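You operate a simulated robot arm through the tools that you are given. There is no shell and no other tool.

Carry out the task below with a simulated robot arm. There is one attempt and no reset: what you move stays moved.

TASK
Clear the microwave with PAUSE, then heat the stew on MED for 20 seconds.
Fine: the dish is already inside; press PAUSE once, keep the door shut and wait for DONE.

It is judged by the outcome, as a careful person would: the job done as asked, and still so three seconds after it is handed in. It fails if anything else is knocked over, pushed out of place, dropped, spilled or broken.

THE ROBOT
A 7-joint arm with a fingered hand, fixed in place. Base frame: the origin is on the floor under the middle of its stand, x ahead of it, y to its left, z up. Units: cm, degrees, N and s.
With the tool pointing down near the work surface it reaches from about 18 to 74 cm from the base axis. Its first joint turns from -166.0 to 166.0 degrees. Payload 4 kg.
The tool frame sits at the grasp point between the pads (the TCP): z along the fingers, y along the line on which they close. The tips reach 2.8 cm beyond it. The gripper opens to 16.8 cm; its body begins 7.9 cm behind the TCP. The gripper is a hand of 4 fingers: y runs from the thumb to the fingers, the wrist lies at [0, 0, -24.9] in the tool frame, and closing takes about 1.5 s.
Orientation is that of the tool frame in the base frame, as [roll, pitch, yaw] about the fixed x, y, z axes, in that order (R = Rz(yaw) Ry(pitch) Rx(roll)). With the fingers straight down and closing along the base's y, the tool's x points along the base's -x, its y along +y and its z along -z.

THE INTERFACE
- The arm moves only by the tool send_rows. Its argument "plan" is a list of rows, each an object of numbers (a shift or turn left out is 0, a gripper value left out holds the last): "tx", "ty", "tz": the shift along the tool's x, y, z in mm; "rx", "ry", "rz": the turn, a rotation vector about the tool's x, y, z in degrees. In form: [{"tx": .., "ty": .., "tz": .., "rx": .., "ry": .., "rz": ..}, ...]. A call has 1 to 20 rows; each row is the pose to reach, as a shift and turn from the pose commanded when the call began, along the tool's axes at that moment. "gripper" is the opening, from 0 (shut) to 1 (fully open), set as the call begins (left out, the last holds). A row lasts 0.2 s, in which the tool goes at most 5 cm and 8.6 degrees; a call with a longer step from one row to the next is refused whole, and so is a gripper value outside its range. Where a pose cannot be reached the arm comes as near as it can. A force on the tool above 40 N (or 10 N above the force at the start of the call, whichever is more), or a blocked arm, ends the call early, and 0.2 s more pass. Each finger travels about 15.3 cm/s and halts on what it meets, pressing with about 28 N; the grip force reading is that of the motor and also rises with nothing between the fingers. The clock runs only during rows and for 0.2 s after the last one: add rows that repeat a pose to give the fingers time. It gives the time, the measured TCP pose, the force on the tool (base axes), the opening and the grip force at its end, in the units of the frame above (readings bear some noise), with the torque about the TCP (base axes, N m) and any sound that the robot's microphone picked up.
- Cameras (640 x 400 px; columns grow to the right, rows downward): "scene" is fixed at [40.07, 65.2, 147.28]; the picture's right is [-0.13, 0.99, 0.00], its down [0.76, 0.10, -0.64] and it looks along [-0.64, -0.09, -0.77] (base axes); focal length 333 px, centre (320, 200). "wrist" rides on the gripper at [6, -6, -11] in the tool frame; the picture's right is [0.71, 0.71, 0.00], its down [-0.56, 0.56, -0.61] and it looks along [-0.43, 0.43, 0.79] (tool axes); focal length 265 px, centre (320, 200). There is no depth. A picture from a camera that has moved, and an enlarged one, comes with that camera's place and axes in the base frame and with its lens.
- camera(camera): a new picture of that camera. No time passes.
- move_column(by): slides the trunk up (or, below 0, down) by that many cm; the arm rides with it, the base frame stays. It gives what a move gives, with no picture.
- finger_targets(finger1, finger2, finger3, thumb_bend): sets how far each is bent, from 0 (flat) to 100 (curled in); at 30 the hand is open as for a grip, at 70 the pads meet at the TCP. One left out holds its place. A second passes; each finger stops where it meets its share of the squeeze, and holds until it gets a number again. A gripper value or a shape takes the hand back. It gives what a move gives, with no picture; readings hold the bend of each and the force on the fingers (four entries, about 0 where the hand has none), thumb and palm.
- preshape(shape): the hand has 4 fingers and takes this shape, open, in about a second: jaw (thumb against the fingers, like two jaws); tri (thumb and two fingers); tip (a fingertip pinch); poke (one finger out to press); point (the index stretched); flat (the hand flat); cup (the hand cupped); fist (a fist). The gripper value then closes the fingers along that shape, each until it touches; the sizes above hold for jaw. It gives what a move gives, with no picture.
- close_up(camera, box): a new picture of the part [left, top, right, bottom] of that camera's present view, enlarged. No time passes.
- job_done(): hands the job in; it is judged then, once.

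Nothing tells you positions but the pictures and the camera data. Unless the task says otherwise, let go and move clear before handing in.

The tools are called after "Request:" by a JSON object that holds its "api" and its "payload". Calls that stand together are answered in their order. send_rows: Moves the arm, as the interface text tells. Its arguments: {"type":"object","properties":{"plan":{"type":"array"},"gripper":{"type":"number"}},"required":["plan"]} The other tools are called the same way: move_column (by) moves the trunk up or down; preshape (shape) gives the hand a shape; finger_targets (finger1, finger2, finger3, thumb_bend) moves the fingers one by one; camera (camera) takes a picture; close_up (camera, box) takes an enlarged picture of a part of a camera's view; job_done () hands the job in.

At the start:

```text
time: 0.0
position: [5.13, 42.33, 112.81]
ee_rot: [-179.9, 0.1, -180.0]
contact_force: [0.3, 0.6, -1.3]
ft_torque: [0.03, 0.0, -0.04]
gripper_width: 16.77
finger_force: 0.0
shape: jaw
bend: [30.0, 30.0, 30.0, 30.0]
finger forces: [0.0, 0.0, 0.1, 0.0, 0.1, 0.0]
trunk travel left (down, up): [-52.5, 6.5]
```

scene: 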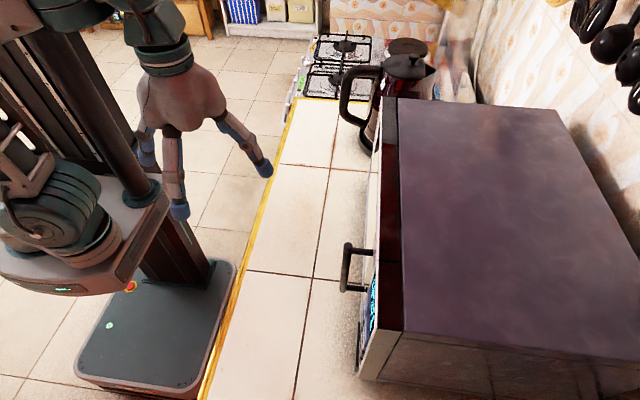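
wrist: 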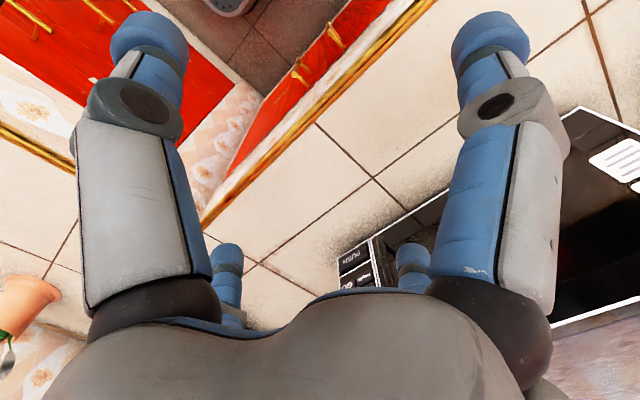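

The microwave stands to the robot's left (+y) with its front facing the robot, handle and control panel at the near end in the picture. I'll take closer looks at the panel before moving anything.

Request:
{"api": "close_up", "payload": {"camera": "scene", "box": [320, 220, 440, 390]}}

Request:
{"api": "close_up", "payload": {"camera": "wrist", "box": [320, 220, 440, 300]}}

Request:
{"api": "camera", "payload": {"camera": "wrist"}}

```text
2.35 times, centred on (380, 305) of scene
camera zoom: at [40.07, 65.2, 147.28], right [-0.13, 0.99, 0.0], down [0.76, 0.1, -0.64], along [-0.64, -0.09, -0.77], focal length 783 px, centre (179, -47)
```

zoom: 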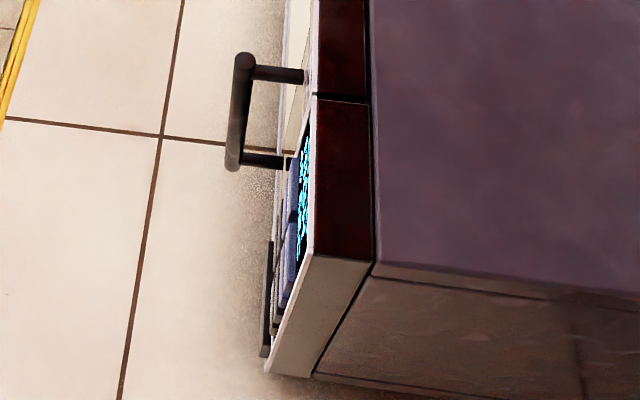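

```text
5.00 times, centred on (380, 260) of wrist
camera zoom: at [-0.93, 36.34, 123.72], right [-0.71, 0.71, 0.0], down [0.56, 0.56, 0.61], along [0.43, 0.43, -0.79], focal length 1327 px, centre (20, -100)
```

zoom: 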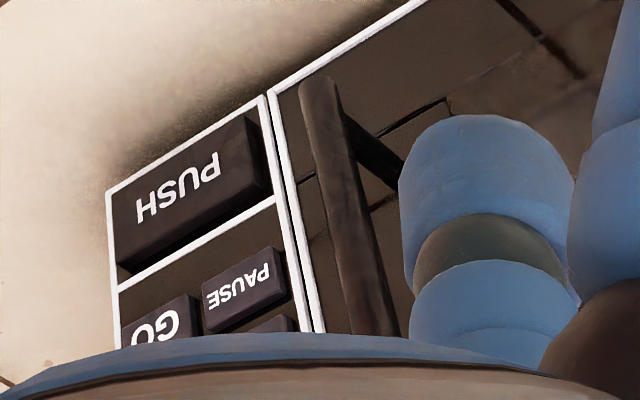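

```text
taken
camera wrist: at [-0.93, 36.34, 123.72], right [-0.71, 0.71, 0.0], down [0.56, 0.56, 0.61], along [0.43, 0.43, -0.79], focal length 265 px, centre (320, 200)
```

wrist: 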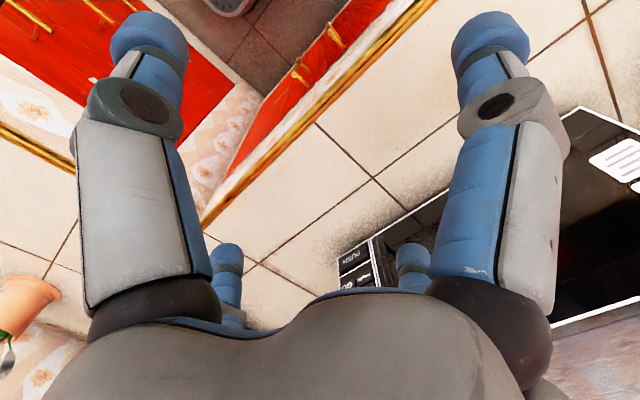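

From the two cameras I triangulate the microwave front at y≈69, its panel spanning x≈18.6–26.8 and z≈88–111, with PAUSE near (20.8, 69, 95.8) and the door handle at about x≈15, y≈65. I'll shape the hand for poking, then look at which finger sticks out.

Request:
{"api": "preshape", "payload": {"shape": "poke"}}

Request:
{"api": "camera", "payload": {"camera": "wrist"}}

Request:
{"api": "camera", "payload": {"camera": "scene"}}

```text
time: 0.9
position: [5.27, 42.38, 112.74]
ee_rot: [-180.0, 0.0, -179.9]
contact_force: [-1.0, 0.0, -0.3]
ft_torque: [0.0, -0.02, -0.01]
gripper_width: 0.0
finger_force: 0.0
shape: poke
bend: [100.0, 100.0, 100.0, 70.0]
finger forces: [0.0, 0.1, 0.1, 0.0, 0.1, 0.0]
trunk travel left (down, up): [-52.5, 6.5]
```

```text
taken
camera wrist: at [-0.93, 36.34, 123.72], right [-0.71, 0.71, 0.0], down [0.56, 0.56, 0.61], along [0.43, 0.43, -0.79], focal length 265 px, centre (320, 200)
```

wrist: 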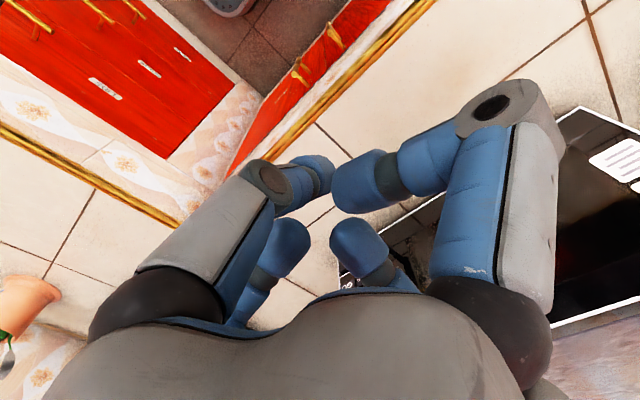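

```text
taken
```

scene: 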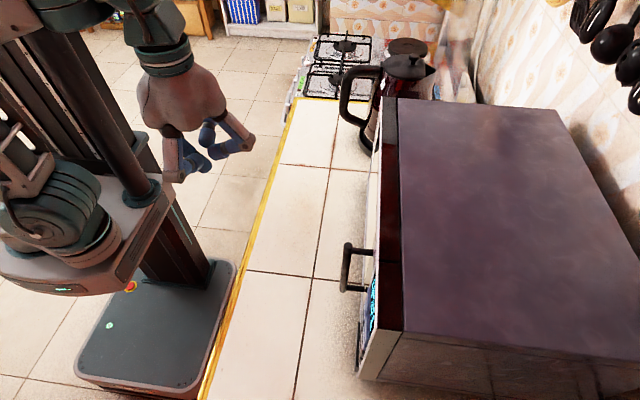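

In "poke" all fingers look curled and none clearly leads. I'll try "point", which should stretch the index.

Request:
{"api": "preshape", "payload": {"shape": "point"}}

Request:
{"api": "camera", "payload": {"camera": "wrist"}}

Request:
{"api": "close_up", "payload": {"camera": "scene", "box": [100, 60, 300, 220]}}

```text
time: 1.8
position: [5.24, 42.34, 112.73]
ee_rot: [-179.9, 0.0, 180.0]
contact_force: [0.6, 0.3, -0.5]
ft_torque: [0.03, 0.01, 0.01]
gripper_width: 0.0
finger_force: 0.0
shape: point
bend: [70.0, 92.0, 91.0, 70.0]
finger forces: [0.0, 0.0, 0.0, 0.0, 0.1, 0.1]
trunk travel left (down, up): [-52.5, 6.5]
```

```text
taken
camera wrist: at [-0.93, 36.34, 123.72], right [-0.71, 0.71, 0.0], down [0.56, 0.56, 0.61], along [0.43, 0.43, -0.79], focal length 265 px, centre (320, 200)
```

wrist: 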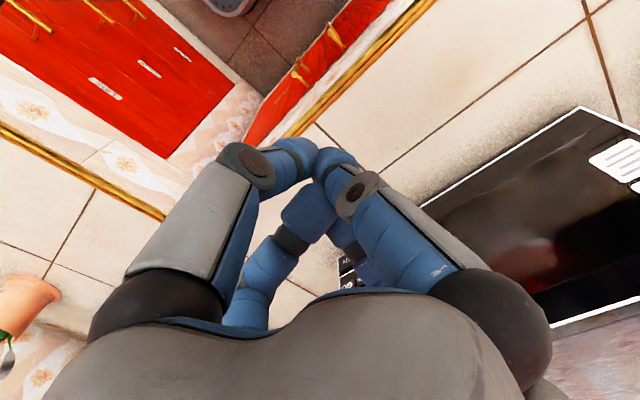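

```text
2.50 times, centred on (200, 140) of scene
camera zoom: at [40.07, 65.2, 147.28], right [-0.13, 0.99, 0.0], down [0.76, 0.1, -0.64], along [-0.64, -0.09, -0.77], focal length 832 px, centre (620, 350)
```

zoom: 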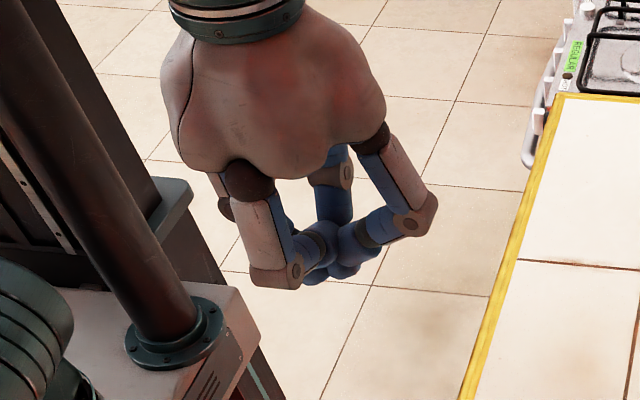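

The hand is radially symmetric: thumb at tool −y, the other three fingers at +x, +y and −x. Using the thumb as the pressing finger gives the best camera view, so I'll curl the others and half-stretch the thumb, then check.

Request:
{"api": "finger_targets", "payload": {"finger1": 100, "finger2": 100, "finger3": 100, "thumb_bend": 45}}

Request:
{"api": "camera", "payload": {"camera": "wrist"}}

Request:
{"api": "close_up", "payload": {"camera": "scene", "box": [100, 60, 300, 220]}}

```text
time: 2.8
position: [5.3, 42.4, 112.85]
ee_rot: [-179.9, 0.1, 179.9]
contact_force: [-0.1, 0.2, 0.5]
ft_torque: [0.0, 0.0, 0.0]
gripper_width: 5.39
finger_force: 0.2
shape: fingers
bend: [80.0, 95.0, 100.0, 45.0]
finger forces: [0.0, 0.0, 0.0, 0.0, 0.0, 0.0]
trunk travel left (down, up): [-52.5, 6.5]
```

```text
taken
camera wrist: at [-0.93, 36.34, 123.72], right [-0.71, 0.71, 0.0], down [0.56, 0.56, 0.61], along [0.43, 0.43, -0.79], focal length 265 px, centre (320, 200)
```

wrist: 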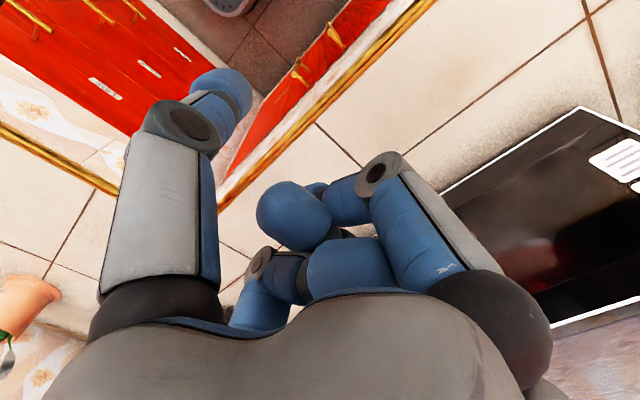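

```text
2.50 times, centred on (200, 140) of scene
camera zoom: at [40.07, 65.2, 147.28], right [-0.13, 0.99, 0.0], down [0.76, 0.1, -0.64], along [-0.64, -0.09, -0.77], focal length 832 px, centre (620, 350)
```

zoom: 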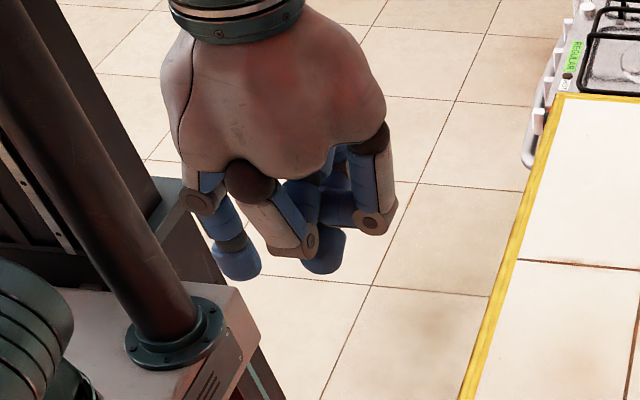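

The thumb leads, but finger 1 got blocked at 80 so its tip sticks out nearly as far. I'll go through a fist to get the others tucked properly.

Request:
{"api": "preshape", "payload": {"shape": "fist"}}

Request:
{"api": "finger_targets", "payload": {"thumb_bend": 45}}

Request:
{"api": "camera", "payload": {"camera": "wrist"}}

Request:
{"api": "close_up", "payload": {"camera": "scene", "box": [100, 60, 300, 220]}}

```text
time: 3.7
position: [5.12, 42.37, 112.73]
ee_rot: [179.9, 0.1, 179.9]
contact_force: [0.0, -0.4, 0.1]
ft_torque: [0.02, -0.02, 0.04]
gripper_width: 0.0
finger_force: 0.0
shape: fist
bend: [81.0, 92.0, 100.0, 66.0]
finger forces: [0.1, 0.1, 0.1, 0.0, 0.0, 0.1]
trunk travel left (down, up): [-52.5, 6.5]
```

```text
time: 4.7
position: [5.16, 42.43, 112.75]
ee_rot: [-180.0, 0.0, -180.0]
contact_force: [-0.2, -0.3, -0.5]
ft_torque: [0.02, 0.02, -0.01]
gripper_width: 5.82
finger_force: 0.0
shape: fingers
bend: [81.0, 92.0, 100.0, 45.0]
finger forces: [0.0, 0.0, 0.0, 0.0, 0.1, 0.0]
trunk travel left (down, up): [-52.5, 6.5]
```

```text
taken
camera wrist: at [-0.93, 36.34, 123.72], right [-0.71, 0.71, 0.0], down [0.56, 0.56, 0.61], along [0.43, 0.43, -0.79], focal length 265 px, centre (320, 200)
```

wrist: 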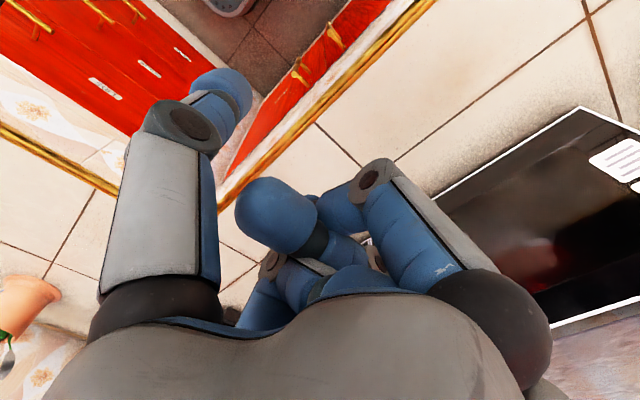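

```text
2.50 times, centred on (200, 140) of scene
camera zoom: at [40.07, 65.2, 147.28], right [-0.13, 0.99, 0.0], down [0.76, 0.1, -0.64], along [-0.64, -0.09, -0.77], focal length 832 px, centre (620, 350)
```

zoom: 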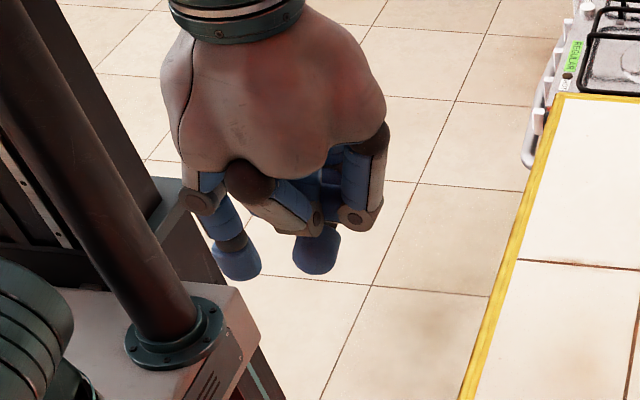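

The thumb tip now leads the tucked fingers by about 3 cm (roughly at tool (0, −6.6, +3.5)). Next I rotate the hand to point horizontally at the microwave while shifting in front of the panel, staying about 15 cm clear of the door.

Request:
{"api": "send_rows", "payload": {"plan": [{"tx": -12, "ty": 6, "tz": 5, "rx": -7.5}, {"tx": -25, "ty": 13, "tz": 10, "rx": -15}, {"tx": -37, "ty": 19, "tz": 14, "rx": -22.5}, {"tx": -49, "ty": 25, "tz": 19, "rx": -30}, {"tx": -62, "ty": 32, "tz": 24, "rx": -37.5}, {"tx": -74, "ty": 38, "tz": 29, "rx": -45}]}}

Request:
{"api": "camera", "payload": {"camera": "scene"}}

```text
time: 6.1
position: [12.52, 46.21, 109.9]
ee_rot: [134.9, 0.0, 179.9]
contact_force: [-0.8, 0.8, 0.3]
ft_torque: [-0.02, 0.0, -0.04]
gripper_width: 5.85
finger_force: 0.0
shape: fingers
bend: [81.0, 92.0, 100.0, 45.0]
finger forces: [0.1, 0.0, 0.0, 0.0, 0.0, 0.1]
trunk travel left (down, up): [-52.5, 6.5]
```

```text
taken
```

scene: 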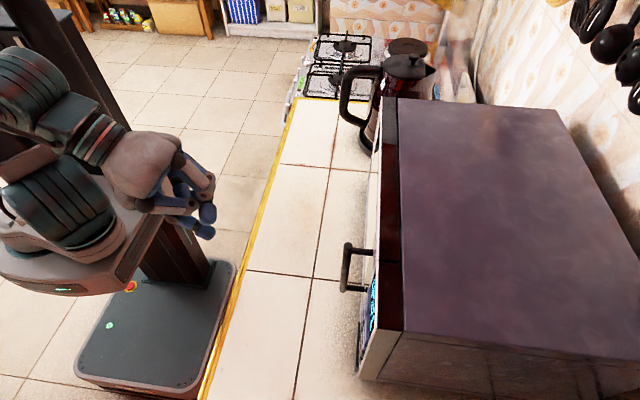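

The first half went smoothly. Continuing the rotation to horizontal.

Request:
{"api": "send_rows", "payload": {"plan": [{"tx": -12, "ty": 1, "tz": 8, "rx": -7.5}, {"tx": -25, "ty": 2, "tz": 16, "rx": -15}, {"tx": -37, "ty": 3, "tz": 24, "rx": -22.5}, {"tx": -49, "ty": 4, "tz": 32, "rx": -30}, {"tx": -62, "ty": 5, "tz": 40, "rx": -37.5}, {"tx": -74, "ty": 6, "tz": 48, "rx": -45}]}}

Request:
{"api": "camera", "payload": {"camera": "scene"}}

Request:
{"api": "camera", "payload": {"camera": "wrist"}}

```text
time: 7.0
position: [-18.9, 45.15, 110.33]
ee_rot: [110.4, 5.4, -119.9]
contact_force: [0.7, -0.4, -0.4]
ft_torque: [-0.05, 0.0, 0.05]
gripper_width: 5.8
finger_force: 0.0
shape: fingers
bend: [81.0, 92.0, 100.0, 45.0]
finger forces: [0.0, 0.0, 0.0, 0.0, 0.0, 0.0]
out of reach, approached as far as the arm can: row 2
trunk travel left (down, up): [-52.5, 6.5]
stopped in row 4: the arm was blocked; the commanded pose is now the measured one
```

```text
taken
```

scene: 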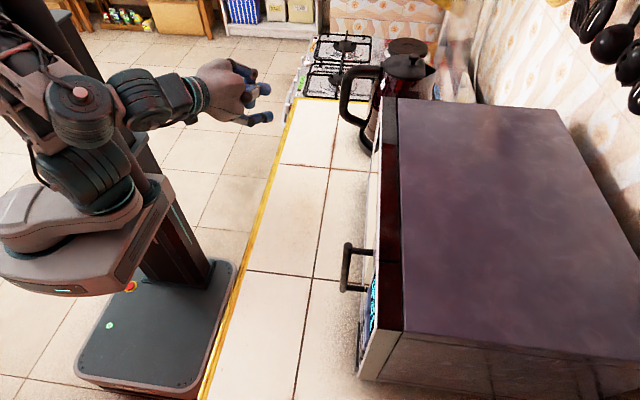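

```text
taken
camera wrist: at [-11.14, 33.89, 107.88], right [-0.6, -0.54, 0.59], down [0.57, 0.23, 0.79], along [-0.56, 0.81, 0.17], focal length 265 px, centre (320, 200)
```

wrist: 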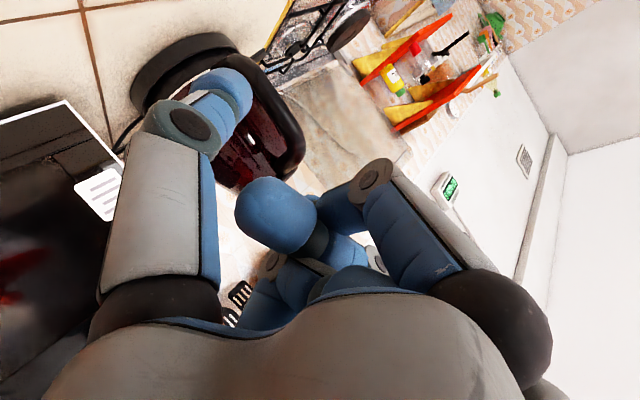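

The arm hit a limit and swung to a different configuration, with the hand now in free space at x≈−19 pointing toward −x; nothing was touched. I'll look closely at the arm before choosing the next move.

Request:
{"api": "close_up", "payload": {"camera": "scene", "box": [0, 0, 320, 300]}}

```text
1.33 times, centred on (160, 150) of scene
camera zoom: at [40.07, 65.2, 147.28], right [-0.13, 0.99, 0.0], down [0.76, 0.1, -0.64], along [-0.64, -0.09, -0.77], focal length 444 px, centre (533, 267)
```

zoom: 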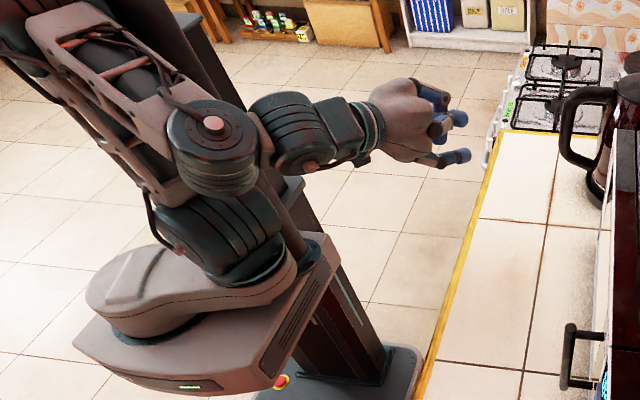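

The arm is folded tightly because the trunk is too high for a horizontal hand. I'll lower the trunk in steps and lift the hand back up each time so the arm unfolds; first −8 cm (hand stays well above the counter at z≈87).

Request:
{"api": "move_column", "payload": {"by": -8}}

```text
time: 8.2
position: [-19.17, 45.18, 102.29]
ee_rot: [110.5, 5.5, -119.9]
contact_force: [1.1, -0.2, 0.0]
ft_torque: [-0.01, -0.02, 0.04]
gripper_width: 5.84
finger_force: 0.0
shape: fingers
bend: [81.0, 92.0, 100.0, 45.0]
finger forces: [0.1, 0.0, 0.1, 0.0, 0.0, 0.1]
trunk travel left (down, up): [-44.5, 14.5]
```

Trunk down 8 cm. Now I lift the hand by 8 cm and bring it toward +x in small steps.

Request:
{"api": "send_rows", "payload": {"plan": [{"tx": -8, "ty": 14, "tz": -17}, {"tx": -16, "ty": 28, "tz": -34}, {"tx": -24, "ty": 43, "tz": -51}, {"tx": -32, "ty": 57, "tz": -68}]}}

Request:
{"api": "camera", "payload": {"camera": "scene"}}

```text
time: 9.2
position: [-14.37, 45.1, 110.28]
ee_rot: [110.7, 5.2, -119.7]
contact_force: [-0.1, 0.7, -0.7]
ft_torque: [0.01, -0.02, 0.0]
gripper_width: 5.85
finger_force: 0.0
shape: fingers
bend: [81.0, 92.0, 100.0, 45.0]
finger forces: [0.1, 0.0, 0.1, 0.0, 0.0, 0.0]
trunk travel left (down, up): [-44.5, 14.5]
```

```text
taken
```

scene: 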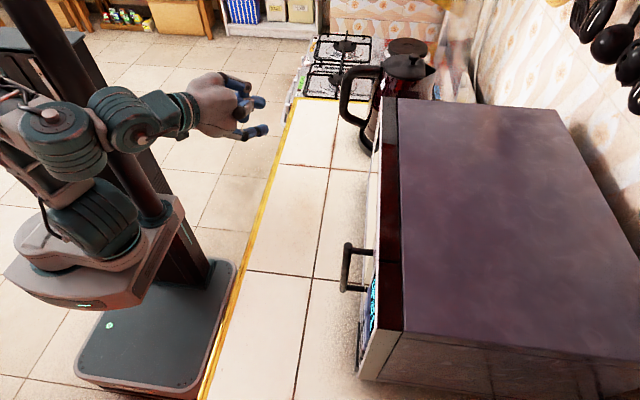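

That works and the arm is unfolding. Repeating: trunk −10, hand +10 and further +x.

Request:
{"api": "move_column", "payload": {"by": -10}}

Request:
{"api": "send_rows", "payload": {"plan": [{"tx": -10, "ty": 15, "tz": -19}, {"tx": -20, "ty": 30, "tz": -38}, {"tx": -30, "ty": 45, "tz": -57}, {"tx": -40, "ty": 61, "tz": -77}]}}

Request:
{"api": "camera", "payload": {"camera": "scene"}}

```text
time: 10.5
position: [-14.44, 45.16, 100.14]
ee_rot: [110.5, 5.5, -119.6]
contact_force: [0.6, -1.5, 0.1]
ft_torque: [0.0, -0.04, 0.01]
gripper_width: 5.89
finger_force: 0.2
shape: fingers
bend: [81.0, 92.0, 100.0, 45.0]
finger forces: [0.0, 0.0, 0.0, 0.1, 0.0, 0.0]
trunk travel left (down, up): [-34.5, 24.5]
```

```text
time: 11.5
position: [-8.42, 45.38, 108.89]
ee_rot: [110.5, 5.4, -119.6]
contact_force: [-0.8, 0.4, 0.1]
ft_torque: [0.01, -0.02, 0.03]
gripper_width: 5.84
finger_force: 0.1
shape: fingers
bend: [81.0, 92.0, 100.0, 45.0]
finger forces: [0.1, 0.0, 0.0, 0.1, 0.0, 0.0]
trunk travel left (down, up): [-34.5, 24.5]
```

```text
taken
```

scene: 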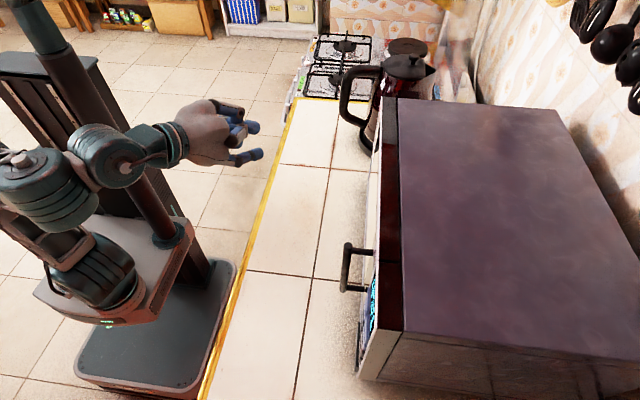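

The hand is at z≈109 with the wrist near (11, 33, 117). I'll lower the trunk a further 8 cm, then start rotating toward facing +y with the thumb lower-left, checking halfway.

Request:
{"api": "move_column", "payload": {"by": -8}}

Request:
{"api": "send_rows", "payload": {"plan": [{"tx": -16, "ty": -4, "tz": -17, "rx": -2.74, "ry": -3.58, "rz": 4.0}, {"tx": -32, "ty": -8, "tz": -35, "rx": -5.49, "ry": -7.16, "rz": 8.01}, {"tx": -48, "ty": -12, "tz": -52, "rx": -8.23, "ry": -10.74, "rz": 12.02}, {"tx": -63, "ty": -17, "tz": -69, "rx": -10.97, "ry": -14.31, "rz": 16.03}, {"tx": -79, "ty": -21, "tz": -87, "rx": -13.71, "ry": -17.89, "rz": 20.04}, {"tx": -95, "ty": -25, "tz": -104, "rx": -16.46, "ry": -21.47, "rz": 24.04}, {"tx": -111, "ty": -29, "tz": -121, "rx": -19.2, "ry": -25.05, "rz": 28.05}]}}

Request:
{"api": "camera", "payload": {"camera": "scene"}}

```text
time: 12.7
position: [-8.33, 45.32, 100.85]
ee_rot: [110.5, 5.4, -119.6]
contact_force: [-0.5, 0.8, 1.0]
ft_torque: [-0.01, -0.03, -0.03]
gripper_width: 5.85
finger_force: 0.1
shape: fingers
bend: [81.0, 92.0, 100.0, 45.0]
finger forces: [0.1, 0.1, 0.0, 0.0, 0.1, 0.0]
trunk travel left (down, up): [-26.5, 32.5]
```

```text
time: 14.3
position: [7.77, 48.7, 103.38]
ee_rot: [93.9, -17.4, -149.9]
contact_force: [-0.3, -0.4, 0.1]
ft_torque: [0.04, 0.0, 0.0]
gripper_width: 5.87
finger_force: 0.1
shape: fingers
bend: [81.0, 92.0, 100.0, 45.0]
finger forces: [0.1, 0.0, 0.1, 0.0, 0.0, 0.1]
trunk travel left (down, up): [-26.5, 32.5]
```

```text
taken
```

scene: 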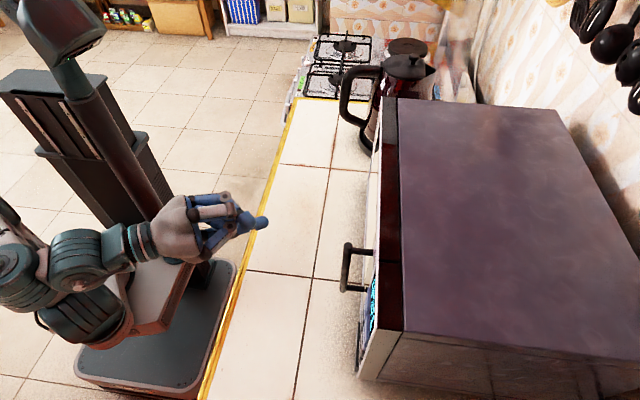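

Halfway there with no trouble. Completing the rotation to face +y at about (24, 52, 106).

Request:
{"api": "send_rows", "payload": {"plan": [{"tx": -20, "ty": 10, "tz": -8, "rx": -2.74, "ry": -3.58, "rz": 4.0}, {"tx": -40, "ty": 19, "tz": -16, "rx": -5.49, "ry": -7.16, "rz": 8.01}, {"tx": -61, "ty": 29, "tz": -25, "rx": -8.23, "ry": -10.74, "rz": 12.02}, {"tx": -81, "ty": 39, "tz": -33, "rx": -10.97, "ry": -14.31, "rz": 16.03}, {"tx": -101, "ty": 49, "tz": -41, "rx": -13.71, "ry": -17.89, "rz": 20.04}, {"tx": -121, "ty": 58, "tz": -49, "rx": -16.46, "ry": -21.47, "rz": 24.04}, {"tx": -142, "ty": 68, "tz": -57, "rx": -19.2, "ry": -25.05, "rz": 28.05}]}}

Request:
{"api": "camera", "payload": {"camera": "scene"}}

Request:
{"api": "camera", "payload": {"camera": "wrist"}}

```text
time: 15.9
position: [23.92, 52.04, 106.06]
ee_rot: [90.2, -45.0, -180.0]
contact_force: [0.4, -0.6, 0.5]
ft_torque: [-0.02, -0.03, -0.01]
gripper_width: 5.85
finger_force: 0.1
shape: fingers
bend: [81.0, 92.0, 100.0, 45.0]
finger forces: [0.1, 0.0, 0.1, 0.0, 0.0, 0.1]
trunk travel left (down, up): [-26.5, 32.5]
```

```text
taken
```

scene: 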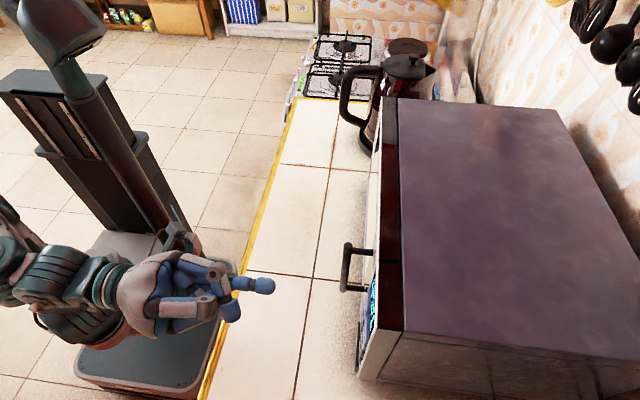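

```text
taken
camera wrist: at [15.44, 41.02, 106.09], right [0.0, 0.0, 1.0], down [0.79, -0.61, 0.0], along [0.61, 0.79, 0.0], focal length 265 px, centre (320, 200)
```

wrist: 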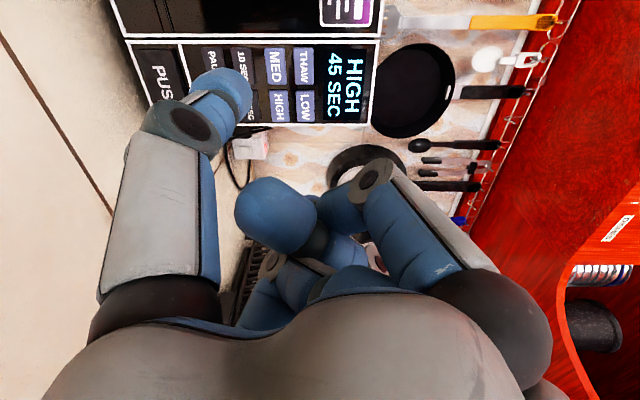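

The hand now faces the panel and the wrist camera sees it; the display reads HIGH 45 SEC. I'll zoom in to read all the buttons.

Request:
{"api": "close_up", "payload": {"camera": "wrist", "box": [120, 20, 390, 180]}}

Request:
{"api": "close_up", "payload": {"camera": "wrist", "box": [180, 30, 280, 130]}}

```text
2.37 times, centred on (255, 100) of wrist
camera zoom: at [15.44, 41.02, 106.09], right [0.0, 0.0, 1.0], down [0.79, -0.61, 0.0], along [0.61, 0.79, 0.0], focal length 629 px, centre (474, 437)
```

zoom: 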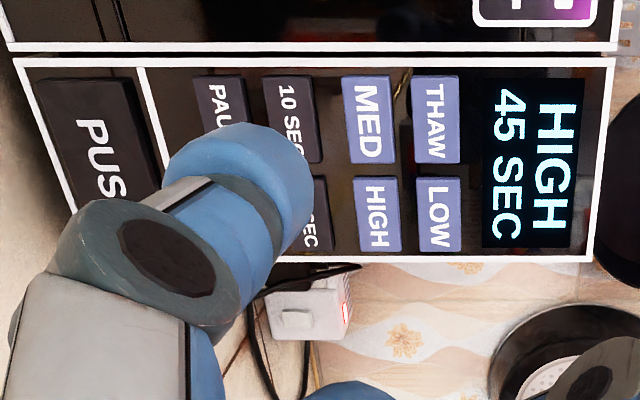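

```text
4.00 times, centred on (230, 80) of wrist
camera zoom: at [15.44, 41.02, 106.09], right [0.0, 0.0, 1.0], down [0.79, -0.61, 0.0], along [0.61, 0.79, 0.0], focal length 1062 px, centre (680, 680)
```

zoom: 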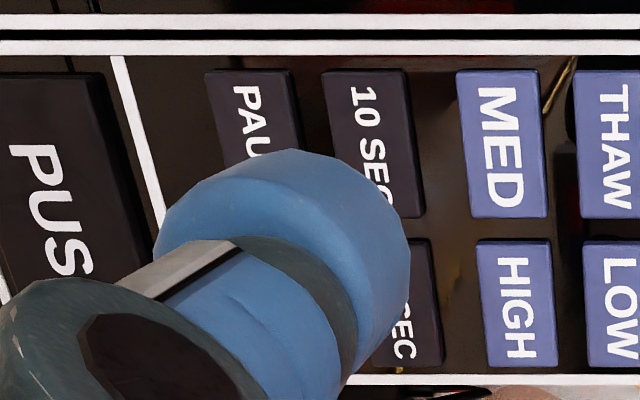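

The panel reads, top to bottom: display; THAW | LOW; MED | HIGH; 10 SEC | (hidden) SEC; PAUSE | GO; PUSH. I place PAUSE at (20.8, 69, 95.8), rows about 3.05 cm apart, right column at x≈24.65, and the thumb tip at TCP+(−4.7, +3.9, −4.7). I'll line up with PAUSE from a standoff and look again.

Request:
{"api": "send_rows", "payload": {"plan": [{"tx": -17, "ty": -9, "tz": 20}, {"tx": -34, "ty": -19, "tz": 40}, {"tx": -50, "ty": -28, "tz": 60}, {"tx": -50, "ty": -28, "tz": 60}]}}

Request:
{"api": "camera", "payload": {"camera": "wrist"}}

Request:
{"api": "close_up", "payload": {"camera": "wrist", "box": [160, 0, 400, 150]}}

Request:
{"api": "close_up", "payload": {"camera": "scene", "box": [200, 200, 440, 350]}}

```text
time: 16.9
position: [25.51, 58.19, 100.55]
ee_rot: [90.2, -44.8, -179.9]
contact_force: [0.1, -0.3, 0.6]
ft_torque: [0.05, -0.02, -0.04]
gripper_width: 5.82
finger_force: 0.1
shape: fingers
bend: [81.0, 92.0, 100.0, 45.0]
finger forces: [0.0, 0.0, 0.0, 0.0, 0.1, 0.1]
trunk travel left (down, up): [-26.5, 32.5]
```

```text
taken
camera wrist: at [16.95, 47.05, 100.54], right [0.0, 0.0, 1.0], down [0.79, -0.61, 0.0], along [0.61, 0.79, 0.0], focal length 265 px, centre (320, 200)
```

wrist: 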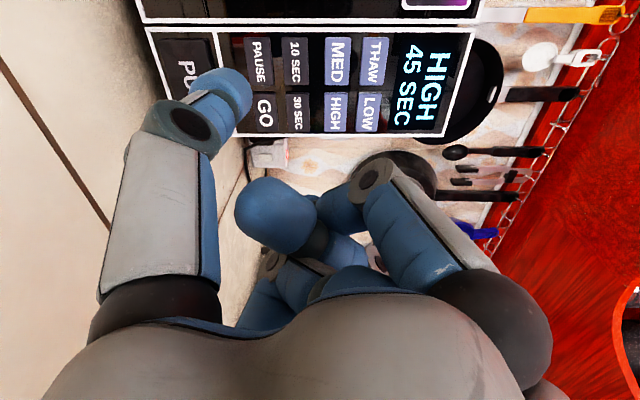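

```text
2.67 times, centred on (280, 75) of wrist
camera zoom: at [16.95, 47.05, 100.54], right [0.0, 0.0, 1.0], down [0.79, -0.61, 0.0], along [0.61, 0.79, 0.0], focal length 708 px, centre (427, 533)
```

zoom: 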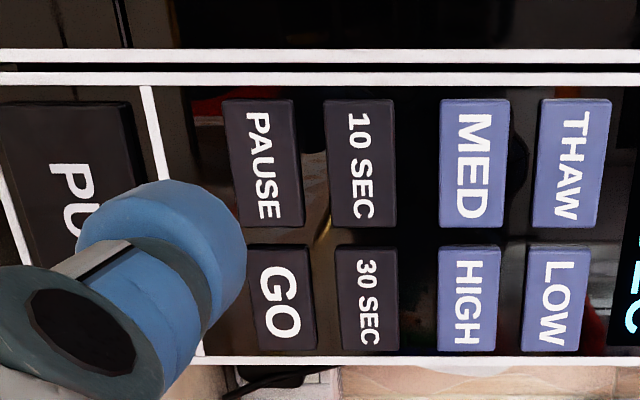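

```text
2.67 times, centred on (320, 275) of scene
camera zoom: at [40.07, 65.2, 147.28], right [-0.13, 0.99, 0.0], down [0.76, 0.1, -0.64], along [-0.64, -0.09, -0.77], focal length 888 px, centre (320, 0)
```

zoom: 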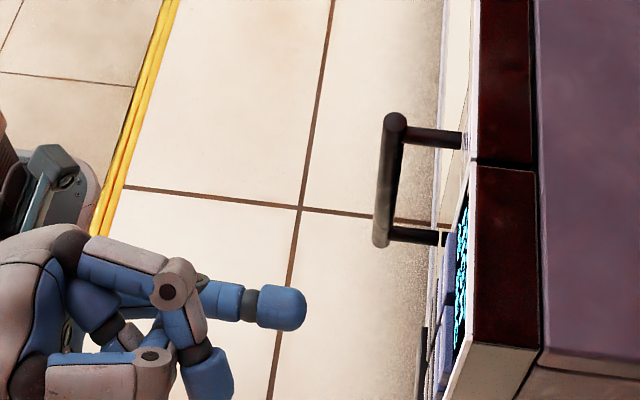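

The right button in that row is 30 SEC, so the sequence is PAUSE, MED, 10 SEC twice, GO. The thumb tip is about 4 mm below PAUSE's centre, so I nudge up and close in to about 2 cm from the panel.

Request:
{"api": "send_rows", "payload": {"plan": [{"tx": 2, "ty": 2, "tz": 15}, {"tx": 2, "ty": 2, "tz": 30}, {"tx": 2, "ty": 2, "tz": 45}, {"tx": 2, "ty": 2, "tz": 45}]}}

Request:
{"api": "camera", "payload": {"camera": "wrist"}}

Request:
{"api": "close_up", "payload": {"camera": "wrist", "box": [160, 0, 400, 150]}}

Request:
{"api": "close_up", "payload": {"camera": "scene", "box": [260, 220, 420, 340]}}

```text
time: 17.9
position: [25.52, 62.66, 100.87]
ee_rot: [90.2, -44.9, -179.9]
contact_force: [0.8, -0.1, 0.0]
ft_torque: [0.01, 0.02, 0.0]
gripper_width: 5.85
finger_force: 0.1
shape: fingers
bend: [81.0, 92.0, 100.0, 45.0]
finger forces: [0.0, 0.0, 0.1, 0.0, 0.1, 0.0]
trunk travel left (down, up): [-26.5, 32.5]
```

```text
taken
camera wrist: at [16.94, 51.56, 100.85], right [0.0, 0.0, 1.0], down [0.79, -0.61, 0.0], along [0.61, 0.79, 0.0], focal length 265 px, centre (320, 200)
```

wrist: 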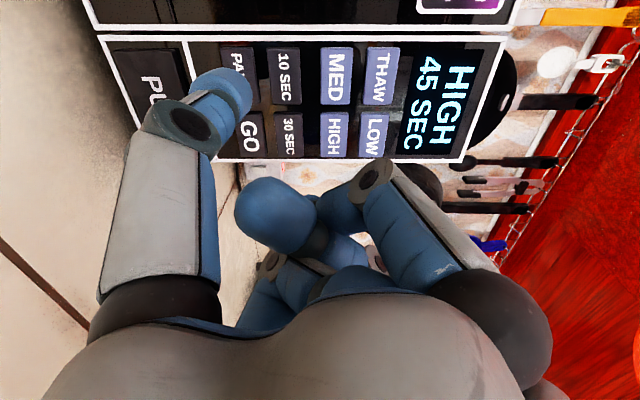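

```text
2.67 times, centred on (280, 75) of wrist
camera zoom: at [16.94, 51.56, 100.85], right [0.0, 0.0, 1.0], down [0.79, -0.61, 0.0], along [0.61, 0.79, 0.0], focal length 708 px, centre (427, 533)
```

zoom: 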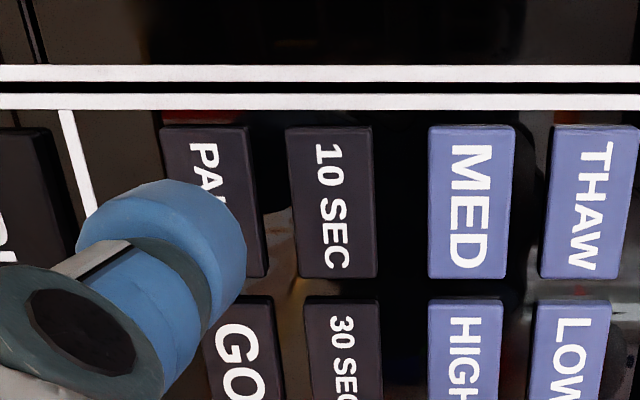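

```text
3.33 times, centred on (340, 280) of scene
camera zoom: at [40.07, 65.2, 147.28], right [-0.13, 0.99, 0.0], down [0.76, 0.1, -0.64], along [-0.64, -0.09, -0.77], focal length 1110 px, centre (253, -67)
```

zoom: 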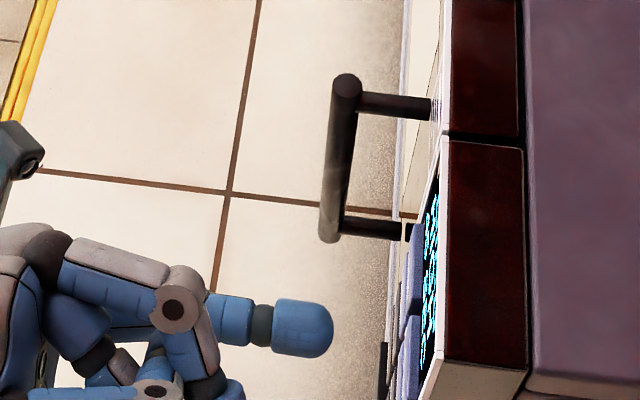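

The tip is now aligned with PAUSE's centre in x and z. Advancing slowly in small steps, watching force and sound.

Request:
{"api": "send_rows", "payload": {"plan": [{"tz": 4}, {"tz": 8}, {"tz": 11}, {"tz": 13}]}}

Request:
{"api": "close_up", "payload": {"camera": "scene", "box": [260, 220, 420, 340]}}

Request:
{"api": "close_up", "payload": {"camera": "wrist", "box": [160, 0, 400, 150]}}

```text
time: 18.9
position: [25.58, 63.83, 100.88]
ee_rot: [90.2, -45.0, -179.9]
contact_force: [0.4, 0.0, -0.1]
ft_torque: [-0.01, 0.0, 0.0]
gripper_width: 5.84
finger_force: 0.0
shape: fingers
bend: [81.0, 92.0, 100.0, 45.0]
finger forces: [0.1, 0.1, 0.0, 0.0, 0.0, 0.0]
trunk travel left (down, up): [-26.5, 32.5]
```

```text
3.33 times, centred on (340, 280) of scene
camera zoom: at [40.07, 65.2, 147.28], right [-0.13, 0.99, 0.0], down [0.76, 0.1, -0.64], along [-0.64, -0.09, -0.77], focal length 1110 px, centre (253, -67)
```

zoom: 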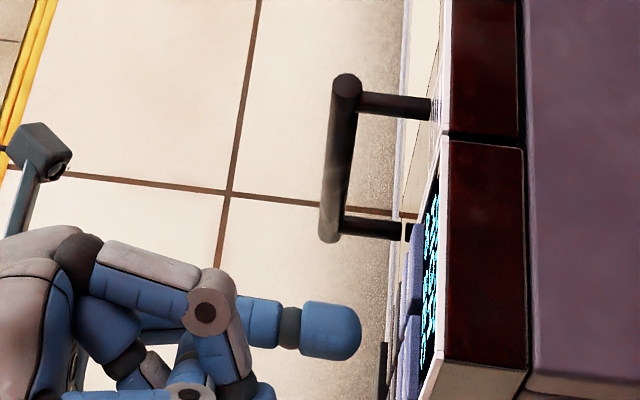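

```text
2.67 times, centred on (280, 75) of wrist
camera zoom: at [16.89, 52.86, 100.87], right [0.0, 0.0, 1.0], down [0.79, -0.61, 0.0], along [0.61, 0.79, 0.0], focal length 708 px, centre (427, 533)
```

zoom: 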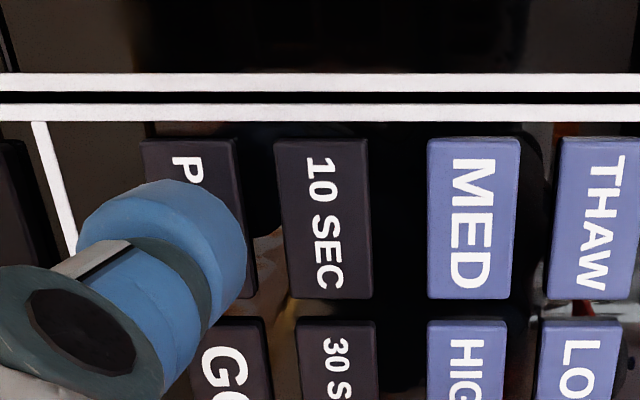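

About 1.5 cm remains according to the scene view. Continuing in finer steps.

Request:
{"api": "send_rows", "payload": {"plan": [{"tz": 4}, {"tz": 8}, {"tz": 10}, {"tz": 12}]}}

Request:
{"api": "close_up", "payload": {"camera": "scene", "box": [260, 220, 420, 340]}}

Request:
{"api": "close_up", "payload": {"camera": "wrist", "box": [160, 0, 400, 150]}}

```text
time: 19.9
position: [25.42, 65.18, 100.87]
ee_rot: [90.2, -44.9, -180.0]
contact_force: [0.5, -0.1, 0.9]
ft_torque: [-0.02, 0.0, 0.03]
gripper_width: 5.82
finger_force: 0.0
shape: fingers
bend: [81.0, 92.0, 100.0, 45.0]
finger forces: [0.1, 0.1, 0.0, 0.1, 0.1, 0.0]
trunk travel left (down, up): [-26.5, 32.5]
```

```text
3.33 times, centred on (340, 280) of scene
camera zoom: at [40.07, 65.2, 147.28], right [-0.13, 0.99, 0.0], down [0.76, 0.1, -0.64], along [-0.64, -0.09, -0.77], focal length 1110 px, centre (253, -67)
```

zoom: 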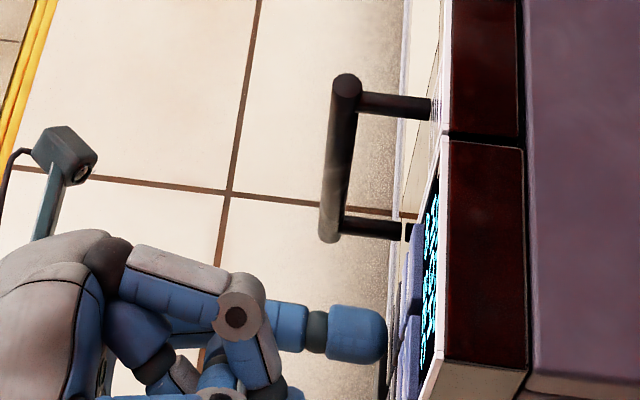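

```text
2.67 times, centred on (280, 75) of wrist
camera zoom: at [16.89, 54.08, 100.84], right [0.0, 0.0, 1.0], down [0.79, -0.61, 0.0], along [0.61, 0.79, 0.0], focal length 708 px, centre (427, 533)
```

zoom: 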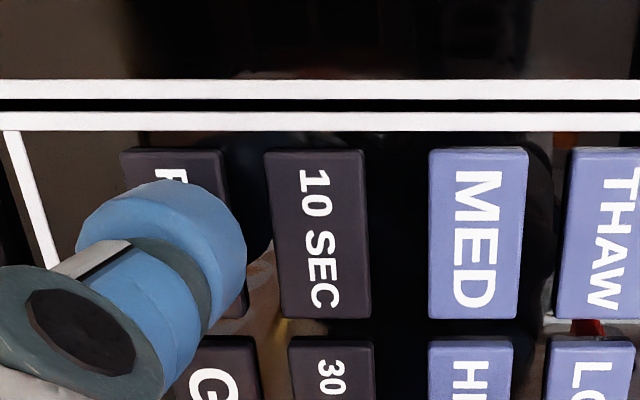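

Only a few millimetres remain. Now pressing in millimetre steps.

Request:
{"api": "send_rows", "payload": {"plan": [{"tz": 1.5}, {"tz": 3}]}}

```text
time: 20.5
position: [25.47, 65.27, 100.95]
ee_rot: [90.2, -44.9, -179.9]
contact_force: [0.6, -2.7, 1.0]
ft_torque: [-0.1, 0.0, 0.09]
gripper_width: 5.88
finger_force: 0.9
shape: fingers
bend: [81.0, 92.0, 100.0, 45.0]
finger forces: [0.0, 0.0, 0.0, 0.0, 1.7, 0.0]
trunk travel left (down, up): [-26.5, 32.5]
heard: click
```

Heard a click with about 2.7 N on the thumb, so PAUSE was pressed. I'll back off 12 mm and check the display.

Request:
{"api": "send_rows", "payload": {"plan": [{"tz": -4}, {"tz": -8}, {"tz": -12}]}}

Request:
{"api": "camera", "payload": {"camera": "wrist"}}

Request:
{"api": "close_up", "payload": {"camera": "wrist", "box": [240, 20, 540, 200]}}

```text
time: 21.3
position: [25.4, 64.27, 100.78]
ee_rot: [90.3, -44.9, -179.9]
contact_force: [0.5, 1.1, -0.4]
ft_torque: [0.02, -0.02, 0.02]
gripper_width: 5.88
finger_force: 0.1
shape: fingers
bend: [81.0, 92.0, 100.0, 45.0]
finger forces: [0.0, 0.0, 0.0, 0.0, 0.0, 0.1]
trunk travel left (down, up): [-26.5, 32.5]
```

```text
taken
camera wrist: at [16.9, 53.18, 100.84], right [0.0, 0.0, 1.0], down [0.79, -0.61, 0.0], along [0.61, 0.79, 0.0], focal length 265 px, centre (320, 200)
```

wrist: 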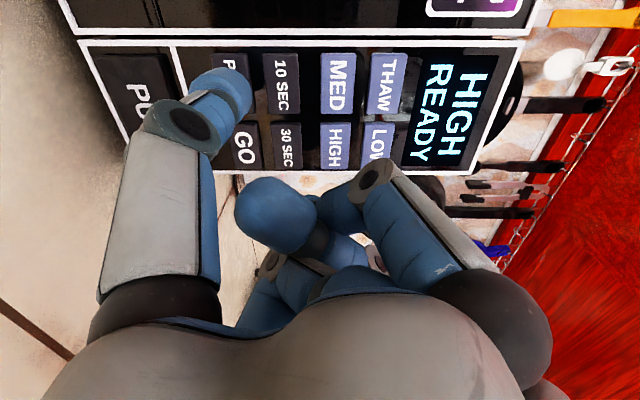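

```text
2.13 times, centred on (390, 110) of wrist
camera zoom: at [16.9, 53.18, 100.84], right [0.0, 0.0, 1.0], down [0.79, -0.61, 0.0], along [0.61, 0.79, 0.0], focal length 566 px, centre (171, 392)
```

zoom: 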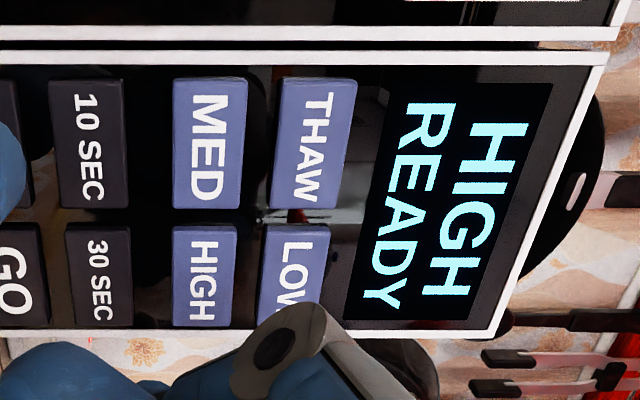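

The display now shows HIGH / READY, so it's cleared. Next is MED, 6 cm higher in the same column.

Request:
{"api": "send_rows", "payload": {"plan": [{"tx": 14, "ty": 14, "tz": -3}, {"tx": 28, "ty": 28, "tz": -3}, {"tx": 42, "ty": 42, "tz": 0}, {"tx": 42, "ty": 42, "tz": 0}]}}

Request:
{"api": "close_up", "payload": {"camera": "wrist", "box": [160, 0, 400, 150]}}

Request:
{"api": "close_up", "payload": {"camera": "scene", "box": [260, 220, 420, 340]}}

```text
time: 22.3
position: [25.47, 64.24, 106.84]
ee_rot: [90.2, -45.0, -179.9]
contact_force: [-0.2, 0.0, 0.2]
ft_torque: [-0.01, -0.03, 0.02]
gripper_width: 5.86
finger_force: 0.1
shape: fingers
bend: [81.0, 92.0, 100.0, 45.0]
finger forces: [0.1, 0.0, 0.0, 0.0, 0.0, 0.0]
trunk travel left (down, up): [-26.5, 32.5]
```

```text
2.67 times, centred on (280, 75) of wrist
camera zoom: at [16.88, 53.17, 106.8], right [0.0, 0.0, 1.0], down [0.79, -0.61, 0.0], along [0.61, 0.79, 0.0], focal length 708 px, centre (427, 533)
```

zoom: 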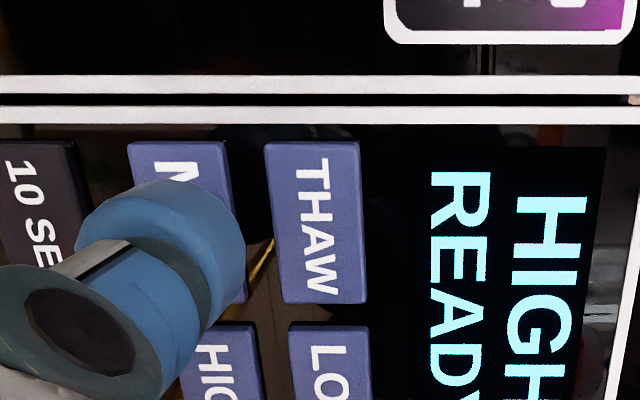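

```text
3.33 times, centred on (340, 280) of scene
camera zoom: at [40.07, 65.2, 147.28], right [-0.13, 0.99, 0.0], down [0.76, 0.1, -0.64], along [-0.64, -0.09, -0.77], focal length 1110 px, centre (253, -67)
```

zoom: 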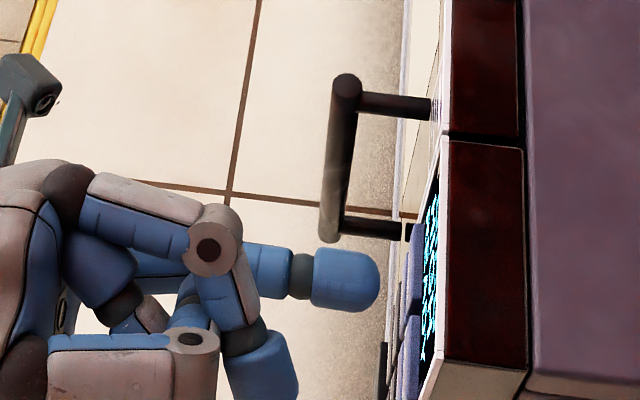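

The tip is centred on MED. Pressing to the same depth that clicked PAUSE.

Request:
{"api": "send_rows", "payload": {"plan": [{"tz": 4}, {"tz": 8}, {"tz": 10.5}, {"tz": 12}]}}

```text
time: 23.3
position: [25.54, 65.42, 106.79]
ee_rot: [90.3, -45.1, -179.9]
contact_force: [-0.6, -2.1, 0.2]
ft_torque: [-0.06, -0.04, 0.08]
gripper_width: 5.87
finger_force: 1.2
shape: fingers
bend: [81.0, 92.0, 100.0, 45.0]
finger forces: [0.1, 0.1, 0.1, 0.0, 1.6, 0.0]
trunk travel left (down, up): [-26.5, 32.5]
heard: click
```

Another click on MED. Backing off and checking the display.

Request:
{"api": "send_rows", "payload": {"plan": [{"tz": -4}, {"tz": -8}, {"tz": -12}]}}

Request:
{"api": "close_up", "payload": {"camera": "wrist", "box": [160, 0, 460, 190]}}

```text
time: 24.1
position: [25.46, 64.13, 106.74]
ee_rot: [90.2, -44.9, -179.9]
contact_force: [-0.1, -0.8, 0.7]
ft_torque: [0.02, -0.02, 0.04]
gripper_width: 5.88
finger_force: 0.1
shape: fingers
bend: [81.0, 92.0, 100.0, 45.0]
finger forces: [0.1, 0.0, 0.0, 0.0, 0.0, 0.0]
trunk travel left (down, up): [-26.5, 32.5]
```

```text
2.11 times, centred on (310, 95) of wrist
camera zoom: at [16.92, 53.16, 106.79], right [0.0, 0.0, 1.0], down [0.79, -0.61, 0.0], along [0.61, 0.79, 0.0], focal length 559 px, centre (341, 421)
```

zoom: 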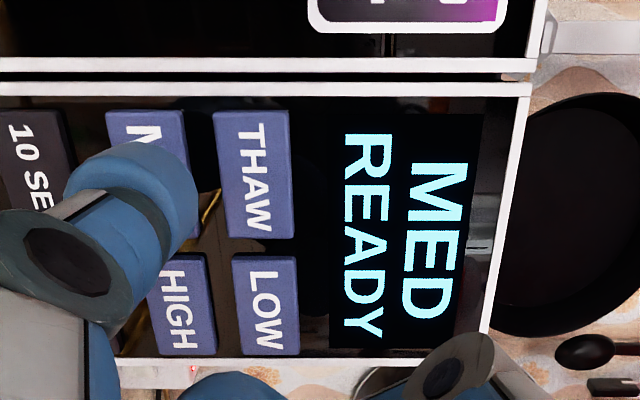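

Display reads MED / READY. Next, 10 SEC: 3.1 cm lower in the same column.

Request:
{"api": "send_rows", "payload": {"plan": [{"tx": -11, "ty": -11, "tz": -2}, {"tx": -22, "ty": -22, "tz": 0}, {"tx": -22, "ty": -22, "tz": 0}]}}

Request:
{"api": "close_up", "payload": {"camera": "wrist", "box": [160, 0, 400, 150]}}

```text
time: 24.9
position: [25.54, 64.26, 103.72]
ee_rot: [90.2, -44.9, -179.9]
contact_force: [0.0, 0.7, -1.0]
ft_torque: [0.01, -0.04, -0.02]
gripper_width: 5.84
finger_force: 0.1
shape: fingers
bend: [81.0, 92.0, 100.0, 45.0]
finger forces: [0.0, 0.0, 0.0, 0.0, 0.1, 0.0]
trunk travel left (down, up): [-26.5, 32.5]
```

```text
2.67 times, centred on (280, 75) of wrist
camera zoom: at [16.93, 53.22, 103.66], right [0.0, 0.0, 1.0], down [0.79, -0.61, 0.0], along [0.61, 0.79, 0.0], focal length 708 px, centre (427, 533)
```

zoom: 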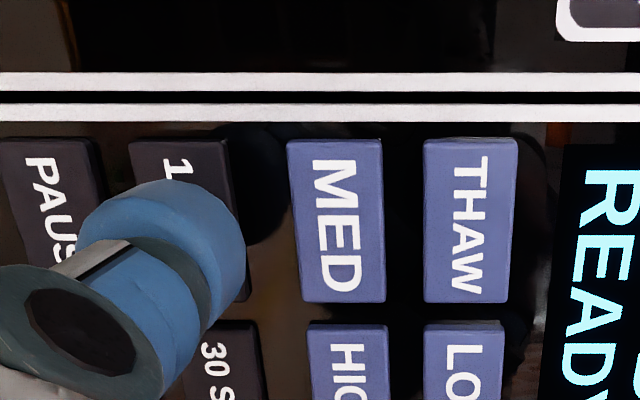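

Aligned with 10 SEC exactly as I was with MED. Pressing once.

Request:
{"api": "send_rows", "payload": {"plan": [{"tz": 4}, {"tz": 8}, {"tz": 10.5}, {"tz": 12}]}}

Request:
{"api": "send_rows", "payload": {"plan": [{"tz": -4}, {"tz": -8}, {"tz": -12}, {"tz": -12}]}}

Request:
{"api": "close_up", "payload": {"camera": "wrist", "box": [160, 0, 460, 190]}}

```text
time: 25.9
position: [25.51, 65.38, 103.7]
ee_rot: [90.2, -44.8, -179.9]
contact_force: [0.4, -1.9, 0.7]
ft_torque: [-0.11, 0.0, 0.1]
gripper_width: 5.86
finger_force: 1.1
shape: fingers
bend: [81.0, 92.0, 100.0, 45.0]
finger forces: [0.0, 0.0, 0.0, 0.0, 1.7, 0.1]
trunk travel left (down, up): [-26.5, 32.5]
heard: click
```

```text
time: 26.9
position: [25.4, 64.28, 103.64]
ee_rot: [90.2, -44.9, -179.9]
contact_force: [0.2, 0.8, -0.5]
ft_torque: [-0.02, 0.01, 0.02]
gripper_width: 5.87
finger_force: 0.1
shape: fingers
bend: [81.0, 92.0, 100.0, 45.0]
finger forces: [0.0, 0.0, 0.1, 0.1, 0.0, 0.0]
trunk travel left (down, up): [-26.5, 32.5]
```

```text
2.11 times, centred on (310, 95) of wrist
camera zoom: at [16.88, 53.2, 103.64], right [0.0, 0.0, 1.0], down [0.79, -0.61, 0.0], along [0.61, 0.79, 0.0], focal length 559 px, centre (341, 421)
```

zoom: 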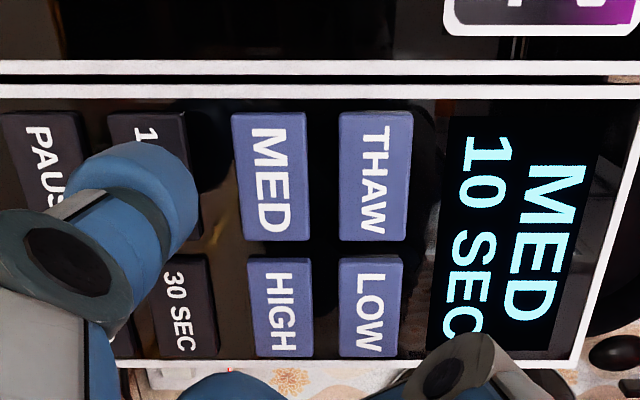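

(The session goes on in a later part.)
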